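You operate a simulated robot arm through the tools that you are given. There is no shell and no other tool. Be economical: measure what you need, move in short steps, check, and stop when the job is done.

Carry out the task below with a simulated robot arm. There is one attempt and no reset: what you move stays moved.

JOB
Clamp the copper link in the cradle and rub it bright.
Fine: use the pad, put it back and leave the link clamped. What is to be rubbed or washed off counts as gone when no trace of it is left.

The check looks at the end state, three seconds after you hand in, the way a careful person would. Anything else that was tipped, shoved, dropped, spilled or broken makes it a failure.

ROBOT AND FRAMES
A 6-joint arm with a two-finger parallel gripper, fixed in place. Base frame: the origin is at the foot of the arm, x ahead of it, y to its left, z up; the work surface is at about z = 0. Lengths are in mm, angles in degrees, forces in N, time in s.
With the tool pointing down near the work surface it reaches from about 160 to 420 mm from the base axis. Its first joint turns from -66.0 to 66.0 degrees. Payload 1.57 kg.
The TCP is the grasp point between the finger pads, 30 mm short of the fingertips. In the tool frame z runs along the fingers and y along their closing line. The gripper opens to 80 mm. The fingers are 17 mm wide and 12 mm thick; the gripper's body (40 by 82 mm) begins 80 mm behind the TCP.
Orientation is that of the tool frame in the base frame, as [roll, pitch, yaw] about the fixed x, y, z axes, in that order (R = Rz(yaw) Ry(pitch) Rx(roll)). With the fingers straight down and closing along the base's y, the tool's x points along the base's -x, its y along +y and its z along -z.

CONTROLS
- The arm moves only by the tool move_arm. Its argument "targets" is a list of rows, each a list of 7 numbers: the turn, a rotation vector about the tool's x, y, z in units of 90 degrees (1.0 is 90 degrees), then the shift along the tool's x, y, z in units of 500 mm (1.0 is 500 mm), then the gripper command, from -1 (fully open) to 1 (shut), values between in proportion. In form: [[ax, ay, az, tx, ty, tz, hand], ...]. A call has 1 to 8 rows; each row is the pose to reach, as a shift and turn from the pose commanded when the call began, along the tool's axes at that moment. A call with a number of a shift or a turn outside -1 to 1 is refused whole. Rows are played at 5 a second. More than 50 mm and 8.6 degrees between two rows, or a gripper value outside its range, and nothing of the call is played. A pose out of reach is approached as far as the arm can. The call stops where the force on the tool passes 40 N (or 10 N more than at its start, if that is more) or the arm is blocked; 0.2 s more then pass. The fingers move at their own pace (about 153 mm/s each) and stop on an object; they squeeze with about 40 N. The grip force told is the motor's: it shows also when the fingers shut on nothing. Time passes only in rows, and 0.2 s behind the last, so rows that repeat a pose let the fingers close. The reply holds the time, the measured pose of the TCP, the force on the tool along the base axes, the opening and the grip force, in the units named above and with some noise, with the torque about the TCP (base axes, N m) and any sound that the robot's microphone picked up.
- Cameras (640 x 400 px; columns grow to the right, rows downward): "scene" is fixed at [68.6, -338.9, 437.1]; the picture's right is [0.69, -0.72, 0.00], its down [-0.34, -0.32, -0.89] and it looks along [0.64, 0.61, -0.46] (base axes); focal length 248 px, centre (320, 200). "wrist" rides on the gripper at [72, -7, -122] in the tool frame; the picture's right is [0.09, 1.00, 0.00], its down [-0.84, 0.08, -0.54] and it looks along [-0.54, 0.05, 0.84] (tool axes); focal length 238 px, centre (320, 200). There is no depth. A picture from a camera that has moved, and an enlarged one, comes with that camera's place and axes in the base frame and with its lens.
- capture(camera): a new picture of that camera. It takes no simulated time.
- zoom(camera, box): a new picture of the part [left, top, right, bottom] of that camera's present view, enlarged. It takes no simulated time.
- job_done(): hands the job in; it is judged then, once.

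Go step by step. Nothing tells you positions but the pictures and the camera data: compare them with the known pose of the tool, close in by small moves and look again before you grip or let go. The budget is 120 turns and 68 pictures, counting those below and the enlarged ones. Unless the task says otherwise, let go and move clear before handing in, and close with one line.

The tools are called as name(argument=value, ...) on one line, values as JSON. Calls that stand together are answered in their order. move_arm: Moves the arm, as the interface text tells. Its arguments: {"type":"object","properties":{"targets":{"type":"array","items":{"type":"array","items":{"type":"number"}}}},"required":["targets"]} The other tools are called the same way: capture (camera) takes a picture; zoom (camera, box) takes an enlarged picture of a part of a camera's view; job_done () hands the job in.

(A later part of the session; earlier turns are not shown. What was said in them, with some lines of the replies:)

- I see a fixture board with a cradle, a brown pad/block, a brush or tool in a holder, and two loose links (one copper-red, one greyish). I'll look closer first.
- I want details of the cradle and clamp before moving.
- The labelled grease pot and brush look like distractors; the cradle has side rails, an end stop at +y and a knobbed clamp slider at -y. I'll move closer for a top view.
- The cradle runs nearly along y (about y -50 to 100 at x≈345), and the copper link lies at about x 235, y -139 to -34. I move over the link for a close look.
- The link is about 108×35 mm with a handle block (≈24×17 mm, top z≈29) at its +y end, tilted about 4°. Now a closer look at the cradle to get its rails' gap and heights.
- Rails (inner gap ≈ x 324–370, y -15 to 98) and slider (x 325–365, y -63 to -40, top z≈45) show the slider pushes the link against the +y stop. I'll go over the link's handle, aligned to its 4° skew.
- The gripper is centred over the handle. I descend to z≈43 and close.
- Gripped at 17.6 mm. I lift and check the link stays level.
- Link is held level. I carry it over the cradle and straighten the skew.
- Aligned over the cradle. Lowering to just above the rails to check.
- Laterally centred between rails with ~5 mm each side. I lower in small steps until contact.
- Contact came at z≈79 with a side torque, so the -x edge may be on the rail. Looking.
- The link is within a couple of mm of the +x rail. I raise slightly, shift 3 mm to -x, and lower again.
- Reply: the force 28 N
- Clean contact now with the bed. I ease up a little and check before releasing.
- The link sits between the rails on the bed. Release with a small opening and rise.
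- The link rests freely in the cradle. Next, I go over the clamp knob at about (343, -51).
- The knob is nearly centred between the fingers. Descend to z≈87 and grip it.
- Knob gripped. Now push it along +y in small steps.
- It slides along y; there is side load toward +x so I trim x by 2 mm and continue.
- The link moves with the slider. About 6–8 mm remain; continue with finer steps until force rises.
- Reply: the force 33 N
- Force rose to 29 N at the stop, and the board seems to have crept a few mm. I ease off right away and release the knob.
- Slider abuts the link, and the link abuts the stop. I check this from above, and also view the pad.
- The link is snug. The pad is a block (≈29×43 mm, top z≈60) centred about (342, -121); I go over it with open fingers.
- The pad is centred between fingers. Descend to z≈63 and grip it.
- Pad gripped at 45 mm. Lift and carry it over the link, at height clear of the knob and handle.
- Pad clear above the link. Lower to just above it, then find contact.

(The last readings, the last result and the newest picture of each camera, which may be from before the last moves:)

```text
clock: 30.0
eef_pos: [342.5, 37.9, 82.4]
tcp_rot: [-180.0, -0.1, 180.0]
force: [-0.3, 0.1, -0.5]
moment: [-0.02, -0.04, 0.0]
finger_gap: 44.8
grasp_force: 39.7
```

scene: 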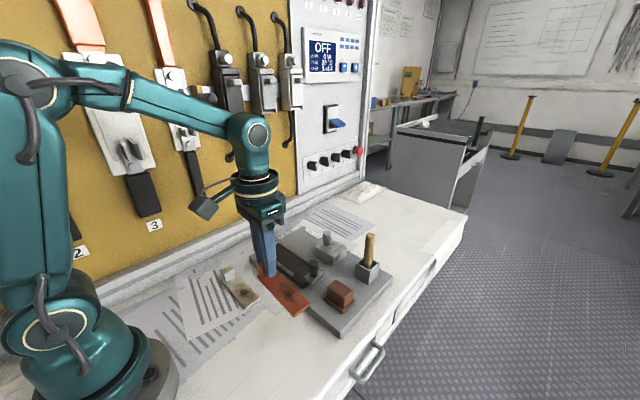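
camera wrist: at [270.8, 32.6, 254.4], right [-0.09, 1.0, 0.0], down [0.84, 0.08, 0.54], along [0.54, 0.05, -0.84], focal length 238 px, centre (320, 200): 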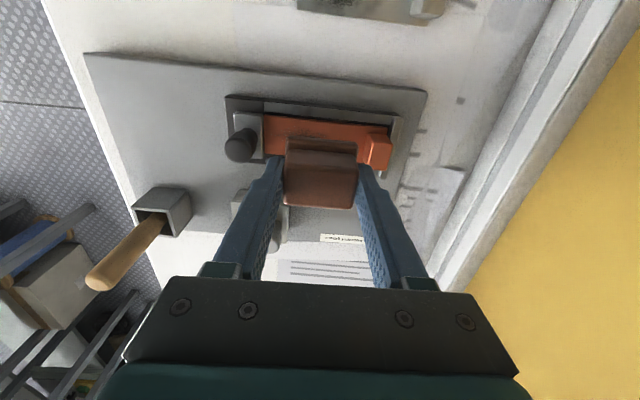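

No contact yet at 82.4; continue down in 1–2 mm steps.

move_arm(targets=[[0, 0, 0, 0, 0, 0.003, 1], [0, 0, 0, 0, 0, 0.003, 1]])

zoom(camera="scene", box=[250, 200, 340, 290])

```text
clock: 30.6
eef_pos: [342.5, 38.4, 82.0]
tcp_rot: [-180.0, 0.0, -180.0]
force: [-3.5, 0.2, 17.1]
moment: [-0.03, 0.2, -0.01]
finger_gap: 44.8
grasp_force: 40.3
```

```text
4.44 times, centred on (295, 245) of scene
camera zoom: at [68.5, -338.9, 437.1], right [0.69, -0.72, 0.0], down [-0.34, -0.32, -0.89], along [0.64, 0.61, -0.46], focal length 1104 px, centre (431, 0)
```

zoom: 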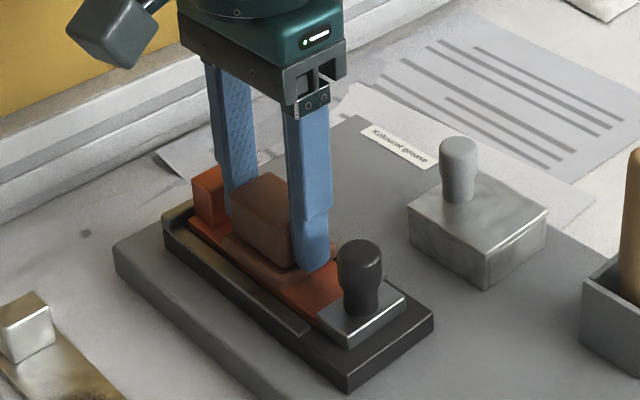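

Contact with about 17 N, pad sits flat between rails. I ease slightly and rub along y with gentle strokes.

move_arm(targets=[[0, 0, 0, 0, -0.011, -0.001, 1], [0, 0, 0, 0, -0.022, -0.001, 1], [0, 0, 0, 0, -0.011, -0.001, 1], [0, 0, 0, 0, 0, -0.001, 1], [0, 0, 0, 0, 0.009, -0.001, 1], [0, 0, 0, 0, 0.016, -0.001, 1], [0, 0, 0, 0, 0.008, -0.001, 1], [0, 0, 0, 0, 0, -0.001, 1]])

zoom(camera="scene", box=[250, 200, 340, 290])

```text
clock: 32.4
eef_pos: [342.6, 38.8, 81.7]
tcp_rot: [179.9, 0.1, 180.0]
force: [-2.2, 3.3, 9.7]
moment: [0.08, 0.07, 0.03]
finger_gap: 44.8
grasp_force: 39.5
```

```text
4.44 times, centred on (295, 245) of scene
camera zoom: at [68.5, -338.9, 437.1], right [0.69, -0.72, 0.0], down [-0.34, -0.32, -0.89], along [0.64, 0.61, -0.46], focal length 1104 px, centre (431, 0)
```

zoom: 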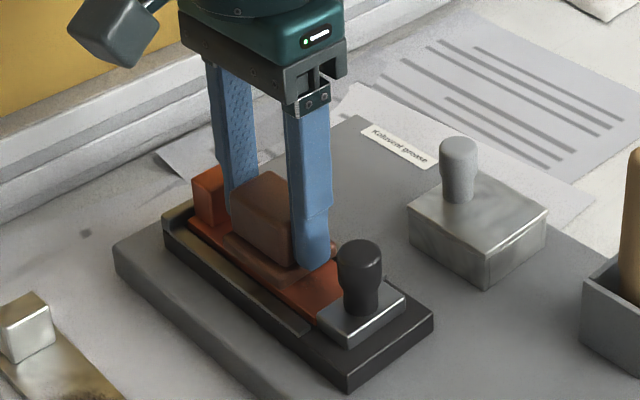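

The clamp holds. Several more strokes.

move_arm(targets=[[0, 0, 0, 0, -0.013, 0, 1], [0, 0, 0, 0, -0.026, 0, 1], [0, 0, 0, 0, -0.013, 0, 1], [0, 0, 0, 0, 0, 0, 1], [0, 0, 0, 0, 0.009, 0, 1], [0, 0, 0, 0, 0.016, 0, 1], [0, 0, 0, 0, 0.008, 0, 1], [0, 0, 0, 0, 0, 0, 1]])

move_arm(targets=[[0, 0, 0, 0, -0.013, 0, 1], [0, 0, 0, 0, -0.026, 0, 1], [0, 0, 0, 0, -0.013, 0, 1], [0, 0, 0, 0, 0, 0, 1], [0, 0, 0, 0, 0.009, 0, 1], [0, 0, 0, 0, 0.016, 0, 1], [0, 0, 0, 0, 0.008, 0, 1], [0, 0, 0, 0, 0, 0, 1]])

move_arm(targets=[[0, 0, 0, 0, -0.013, 0, 1], [0, 0, 0, 0, -0.026, 0, 1], [0, 0, 0, 0, -0.013, 0, 1], [0, 0, 0, 0, 0, 0, 1], [0, 0, 0, 0, 0.009, 0, 1], [0, 0, 0, 0, 0.016, 0, 1], [0, 0, 0, 0, 0.008, 0, 1], [0, 0, 0, 0, 0, 0, 1]])

```text
clock: 34.2
eef_pos: [342.4, 37.8, 82.8]
tcp_rot: [-179.9, 0.0, -179.9]
force: [0.5, 2.5, 6.0]
moment: [0.06, -0.03, -0.01]
finger_gap: 44.8
grasp_force: 40.0
```

```text
clock: 36.0
eef_pos: [342.8, 39.8, 82.2]
tcp_rot: [-180.0, 0.1, -180.0]
force: [1.5, 3.3, 7.5]
moment: [0.09, -0.01, 0.02]
finger_gap: 45.0
grasp_force: 40.0
```

```text
clock: 37.8
eef_pos: [344.4, 38.0, 81.6]
tcp_rot: [180.0, 0.1, -180.0]
force: [1.1, 1.1, 0.0]
moment: [0.0, -0.01, 0.0]
finger_gap: 44.5
grasp_force: 40.2
```

Lift to inspect the surface.

move_arm(targets=[[0, 0, 0, 0, 0, -0.05, 1], [0, 0, 0, 0, 0, -0.1, 1], [0, 0, 0, 0, 0, -0.12, 1], [0, 0, 0, 0, 0, -0.12, 1]])

zoom(camera="scene", box=[260, 215, 330, 285])

```text
clock: 38.8
eef_pos: [343.3, 36.3, 141.5]
tcp_rot: [-179.9, 0.0, -180.0]
force: [1.0, -0.2, -1.1]
moment: [0.0, -0.02, 0.03]
finger_gap: 44.9
grasp_force: 40.2
```

```text
5.71 times, centred on (295, 250) of scene
camera zoom: at [68.6, -338.9, 437.1], right [0.69, -0.72, 0.0], down [-0.34, -0.32, -0.89], along [0.64, 0.61, -0.46], focal length 1419 px, centre (463, -86)
```

zoom: 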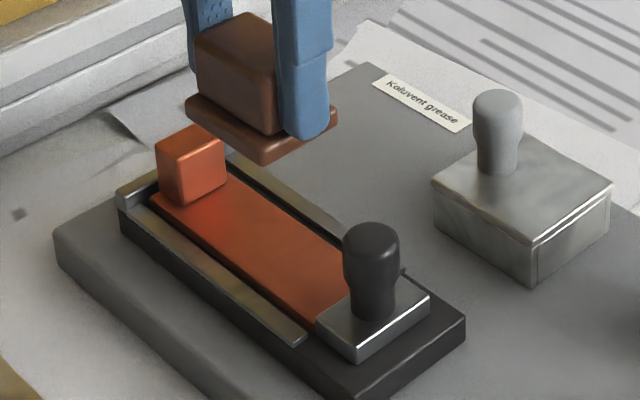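

The surface looks bright. I carry the pad back above its spot and check the link from there before setting it down.

move_arm(targets=[[0, 0, 0, 0.002, -0.08, 0, 1], [0, 0, 0, 0.002, -0.16, 0, 1], [0, 0, 0, 0.002, -0.24, 0, 1], [0, 0, 0, 0.002, -0.318, 0, 1], [0, 0, 0, 0.002, -0.318, 0.05, 1], [0, 0, 0, 0.002, -0.318, 0.1, 1], [0, 0, 0, 0.002, -0.318, 0.1, 1]])

capture(camera="wrist")

zoom(camera="wrist", box=[390, 90, 640, 230])

```text
clock: 40.4
eef_pos: [340.7, -123.3, 92.2]
tcp_rot: [180.0, 0.0, 180.0]
force: [0.1, -0.6, -0.3]
moment: [0.01, 0.0, -0.03]
finger_gap: 44.8
grasp_force: 39.7
```

```text
20 pictures are left
camera wrist: at [269.7, -128.8, 214.2], right [-0.09, 1.0, 0.0], down [0.84, 0.08, 0.54], along [0.54, 0.05, -0.84], focal length 238 px, centre (320, 200)
```

wrist: 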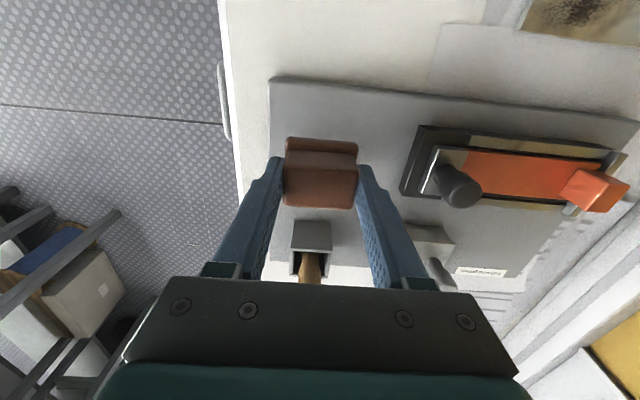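

```text
2.56 times, centred on (515, 160) of wrist
camera zoom: at [269.7, -128.8, 214.2], right [-0.09, 1.0, 0.0], down [0.84, 0.08, 0.54], along [0.54, 0.05, -0.84], focal length 610 px, centre (-179, 302)
```

zoom: 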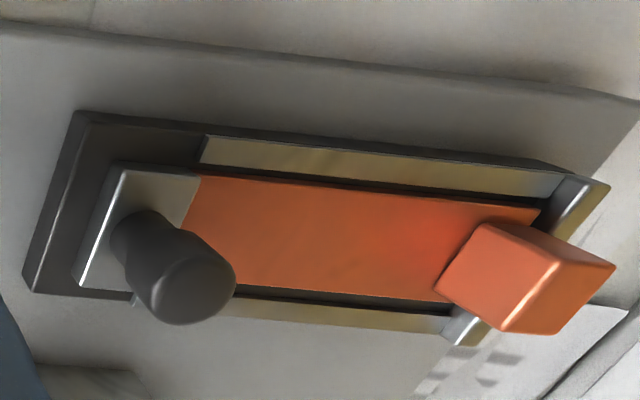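

Clean where visible. Lower the pad to its original spot.

move_arm(targets=[[0, 0, 0, 0, 0, 0.03, 1], [0, 0, 0, 0, 0, 0.05, 1], [0, 0, 0, 0, 0, 0.055, 1], [0, 0, 0, 0, 0, 0.055, 1]])

zoom(camera="scene", box=[310, 230, 400, 320])

```text
clock: 41.4
eef_pos: [343.5, -121.4, 64.6]
tcp_rot: [-180.0, 0.0, 179.9]
force: [0.1, -0.7, 0.0]
moment: [-0.01, 0.0, 0.04]
finger_gap: 45.0
grasp_force: 40.0
```

```text
4.44 times, centred on (355, 275) of scene
camera zoom: at [68.6, -338.9, 437.1], right [0.69, -0.72, 0.0], down [-0.34, -0.32, -0.89], along [0.64, 0.61, -0.46], focal length 1104 px, centre (164, -133)
```

zoom: 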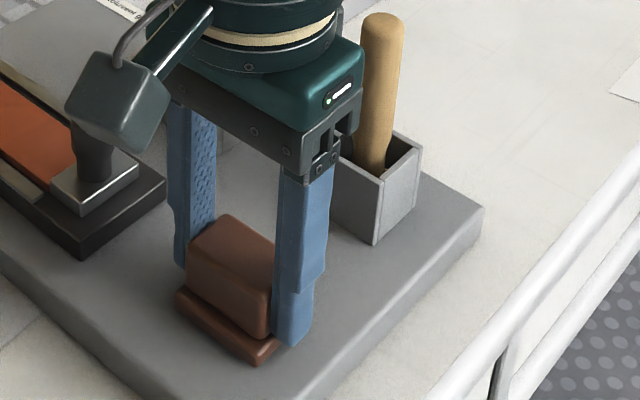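

A millimetre or two above; lower until contact.

move_arm(targets=[[0, 0, 0, 0, 0, 0.002, 1], [0, 0, 0, 0, 0, 0.003, 1], [0, 0, 0, 0, 0, 0.003, 1]])

```text
clock: 42.2
eef_pos: [341.9, -120.5, 62.5]
tcp_rot: [-180.0, 0.0, -179.9]
force: [0.6, -0.3, -0.9]
moment: [-0.02, -0.01, -0.01]
finger_gap: 44.9
grasp_force: 39.8
```

move_arm(targets=[[0, 0, 0, 0, 0, 0.002, 1], [0, 0, 0, 0, 0, 0.002, 1]])

```text
clock: 42.8
eef_pos: [341.2, -119.9, 62.8]
tcp_rot: [179.9, 0.0, 179.9]
force: [-2.3, 2.7, 8.7]
moment: [0.12, 0.05, 0.03]
finger_gap: 44.7
grasp_force: 39.9
```

Touching now (8.7 N). Release and rise straight up.

move_arm(targets=[[0, 0, 0, 0, 0, 0, -0.5], [0, 0, 0, 0, 0, 0, -0.5], [0, 0, 0, 0, 0, -0.02, -0.5], [0, 0, 0, 0, 0, -0.1, -0.5], [0, 0, 0, 0, 0, -0.18, -0.5], [0, 0, 0, 0.02, 0.07, -0.22, -0.5], [0, 0, 0, 0.04, 0.14, -0.24, -0.5], [0, 0, 0, 0.04, 0.2, -0.24, -0.5]])

move_arm(targets=[[0, 0, 0, 0, 0.06, 0, -0.5], [0, 0, 0, 0, 0.1, 0, -0.5], [0, 0, 0, 0, 0.1, 0, -0.5]])

capture(camera="wrist")

capture(camera="scene")

```text
clock: 44.6
eef_pos: [323.1, -19.9, 181.1]
tcp_rot: [180.0, 0.0, -179.9]
force: [0.4, -1.1, -1.4]
moment: [0.0, 0.02, 0.01]
finger_gap: 59.9
grasp_force: 0.0
```

```text
clock: 45.4
eef_pos: [321.1, 31.3, 181.7]
tcp_rot: [179.9, 0.0, 180.0]
force: [-0.1, 0.0, 0.4]
moment: [0.0, 0.04, 0.03]
finger_gap: 59.9
grasp_force: 0.0
```

```text
17 pictures are left
camera wrist: at [250.1, 24.5, 303.8], right [-0.09, 1.0, 0.0], down [0.84, 0.08, 0.54], along [0.54, 0.05, -0.84], focal length 238 px, centre (320, 200)
```

wrist: 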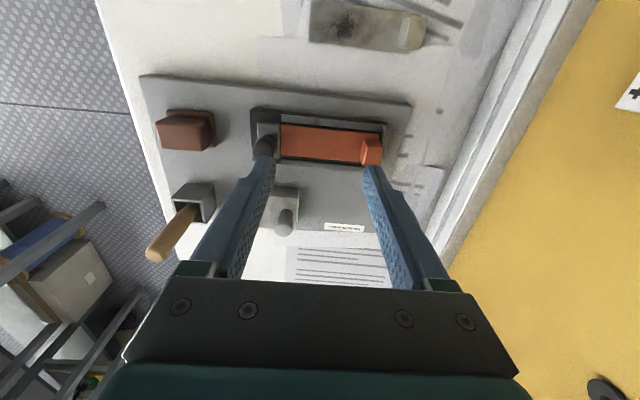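

```text
16 pictures are left
```

scene: 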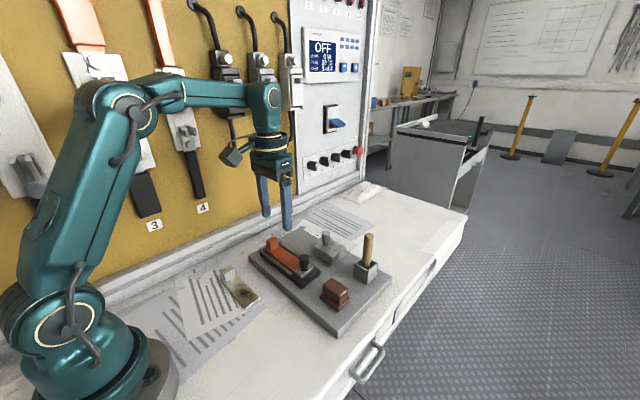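

zoom(camera="wrist", box=[240, 95, 400, 185])

zoom(camera="scene", box=[240, 215, 400, 345])

```text
4.00 times, centred on (320, 140) of wrist
camera zoom: at [250.1, 24.5, 303.8], right [-0.09, 1.0, 0.0], down [0.84, 0.08, 0.54], along [0.54, 0.05, -0.84], focal length 953 px, centre (320, 440)
```

zoom: 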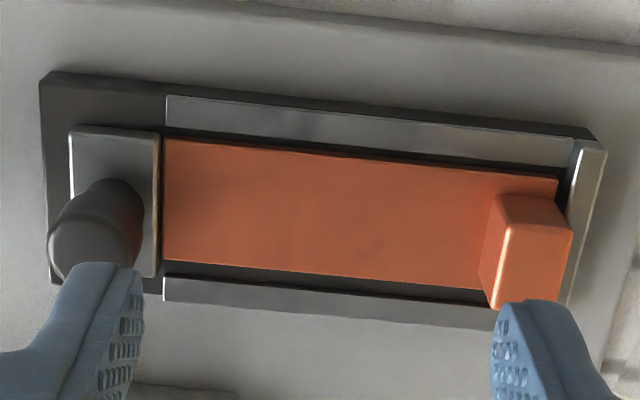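

```text
3.08 times, centred on (320, 280) of scene
camera zoom: at [68.6, -338.9, 437.1], right [0.69, -0.72, 0.0], down [-0.34, -0.32, -0.89], along [0.64, 0.61, -0.46], focal length 764 px, centre (320, -46)
```

zoom: 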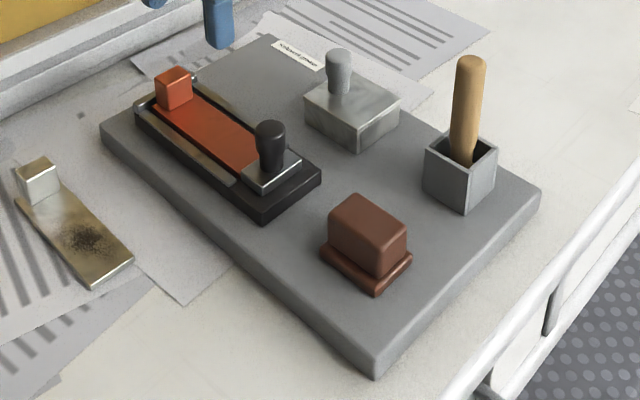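

Let me check a faint shade on the link's left end closely.

zoom(camera="wrist", box=[270, 120, 340, 170])

zoom(camera="scene", box=[265, 225, 325, 275])

```text
8.00 times, centred on (305, 145) of wrist
camera zoom: at [250.1, 24.5, 303.8], right [-0.09, 1.0, 0.0], down [0.84, 0.08, 0.54], along [0.54, 0.05, -0.84], focal length 1907 px, centre (440, 640)
```

zoom: 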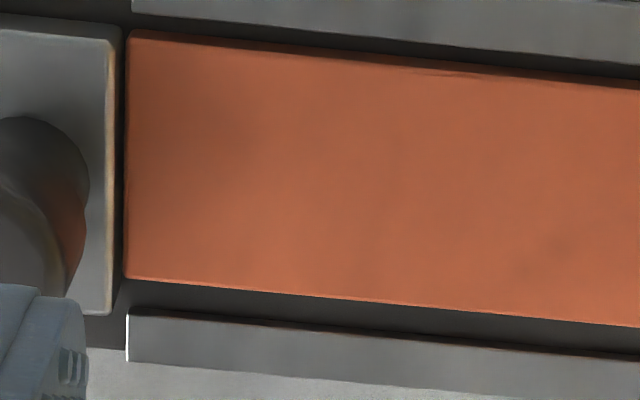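

```text
8.00 times, centred on (295, 250) of scene
camera zoom: at [68.6, -338.9, 437.1], right [0.69, -0.72, 0.0], down [-0.34, -0.32, -0.89], along [0.64, 0.61, -0.46], focal length 1987 px, centre (520, -200)
```

zoom: 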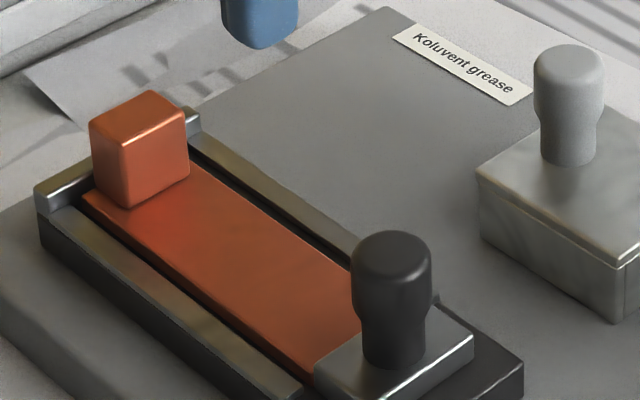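

The link is bright, shading only. To be sure the clamp is tight, I'll nudge the knob once more gently with closed fingers from the -y side.

move_arm(targets=[[0, 0, 0, -0.02, -0.09, 0, 1], [0, 0, 0, -0.044, -0.18, 0, 1], [0, 0, 0, -0.044, -0.194, 0.06, 1], [0, 0, 0, -0.044, -0.194, 0.14, 1], [0, 0, 0, -0.044, -0.194, 0.182, 1], [0, 0, 0, -0.044, -0.194, 0.182, 1]])

zoom(camera="scene", box=[260, 215, 360, 295])

```text
clock: 46.8
eef_pos: [343.8, -66.0, 89.1]
tcp_rot: [-179.9, 0.0, -179.9]
force: [-0.8, -0.5, -1.5]
moment: [-0.02, 0.0, 0.0]
finger_gap: 0.0
grasp_force: 21.5
```

```text
5.00 times, centred on (310, 255) of scene
camera zoom: at [68.6, -338.9, 437.1], right [0.69, -0.72, 0.0], down [-0.34, -0.32, -0.89], along [0.64, 0.61, -0.46], focal length 1242 px, centre (370, -75)
```

zoom: 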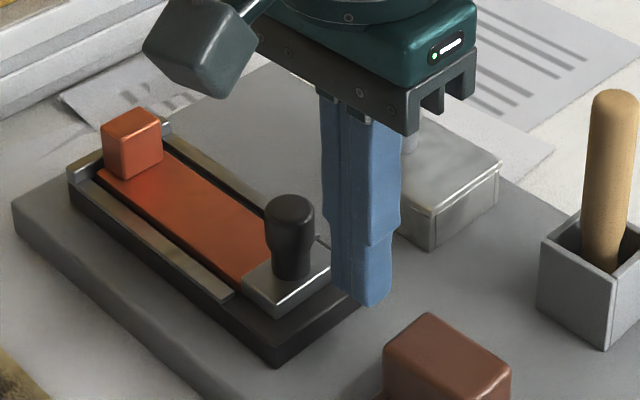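

Push toward +y: approach, then small steps.

move_arm(targets=[[0, 0, 0, 0, 0.016, 0, 1], [0, 0, 0, 0, 0.03, 0, 1], [0, 0, 0, 0, 0.036, 0, 1], [0, 0, 0, 0, 0.036, 0, 1]])

```text
clock: 47.8
eef_pos: [345.3, -47.9, 89.9]
tcp_rot: [180.0, 0.1, -180.0]
force: [-0.6, -0.2, 0.0]
moment: [-0.03, -0.02, 0.01]
finger_gap: 0.0
grasp_force: 21.1
```

move_arm(targets=[[0, 0, 0, 0, 0.003, 0, 1], [0, 0, 0, 0, 0.006, 0, 1], [0, 0, 0, 0, 0.006, 0, 1]])

```text
clock: 48.6
eef_pos: [344.0, -46.2, 91.2]
tcp_rot: [-179.9, -0.1, -180.0]
force: [-0.6, -0.1, -0.2]
moment: [0.01, 0.01, 0.04]
finger_gap: 0.1
grasp_force: 21.8
```

move_arm(targets=[[0, 0, 0, 0, 0.003, 0, 1], [0, 0, 0, 0, 0.006, 0, 1], [0, 0, 0, 0, 0.006, 0, 1]])

```text
clock: 49.4
eef_pos: [341.3, -45.4, 93.5]
tcp_rot: [-179.8, 0.0, -180.0]
force: [1.5, -17.9, -1.4]
moment: [-0.52, 0.02, 0.01]
finger_gap: 0.0
grasp_force: 21.0
```

Firm resistance (18 N) without further travel: the clamp is tight. Back off and rise clear.

move_arm(targets=[[0, 0, 0, 0, -0.012, 0, 1], [0, 0, 0, 0, -0.03, 0, 1], [0, 0, 0, 0, -0.03, -0.08, 1], [0, 0, 0, 0, -0.03, -0.16, 1], [0, 0, 0, 0.06, 0.0, -0.22, 1], [0, 0, 0, 0.13, 0.04, -0.24, 0], [0, 0, 0, 0.13, 0.04, -0.24, 0]])

zoom(camera="scene", box=[220, 205, 400, 345])

capture(camera="wrist")

```text
clock: 51.0
eef_pos: [278.0, -23.3, 207.5]
tcp_rot: [180.0, 0.0, -180.0]
force: [0.0, 0.8, 0.8]
moment: [0.0, -0.02, 0.0]
finger_gap: 40.1
grasp_force: 0.1
```

```text
2.86 times, centred on (310, 275) of scene
camera zoom: at [68.5, -338.9, 437.1], right [0.69, -0.72, 0.0], down [-0.34, -0.32, -0.89], along [0.64, 0.61, -0.46], focal length 710 px, centre (349, -14)
```

zoom: 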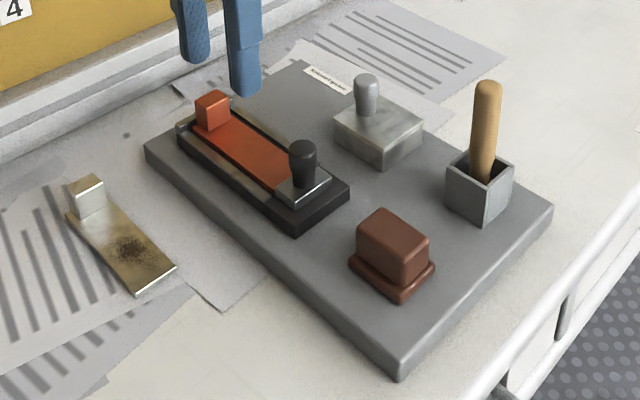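

```text
9 pictures are left
camera wrist: at [207.6, -29.9, 329.7], right [-0.09, 1.0, 0.0], down [0.84, 0.08, 0.54], along [0.54, 0.05, -0.84], focal length 238 px, centre (320, 200)
```

wrist: 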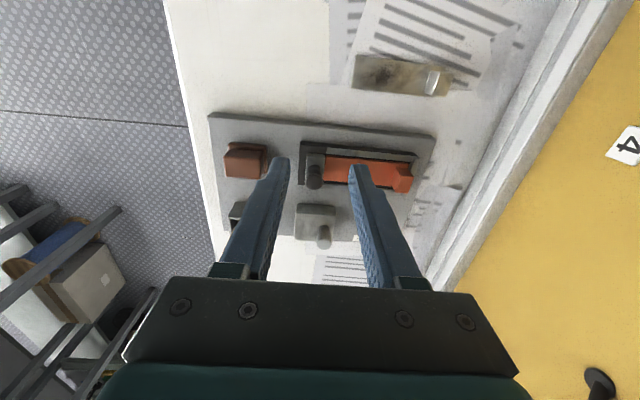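

The link is bright and clamped, the pad is back, and the arm is clear. The rest stands upright, so I'm handing in.

job_done()

```text
The job is handed in.
```

The copper link is clamped against the stop and rubbed bright, with no trace of the mark visible in the pictures; the pad is back in its place, but the fixture board crept about 3 mm while I pushed the clamp home, and I left it there.
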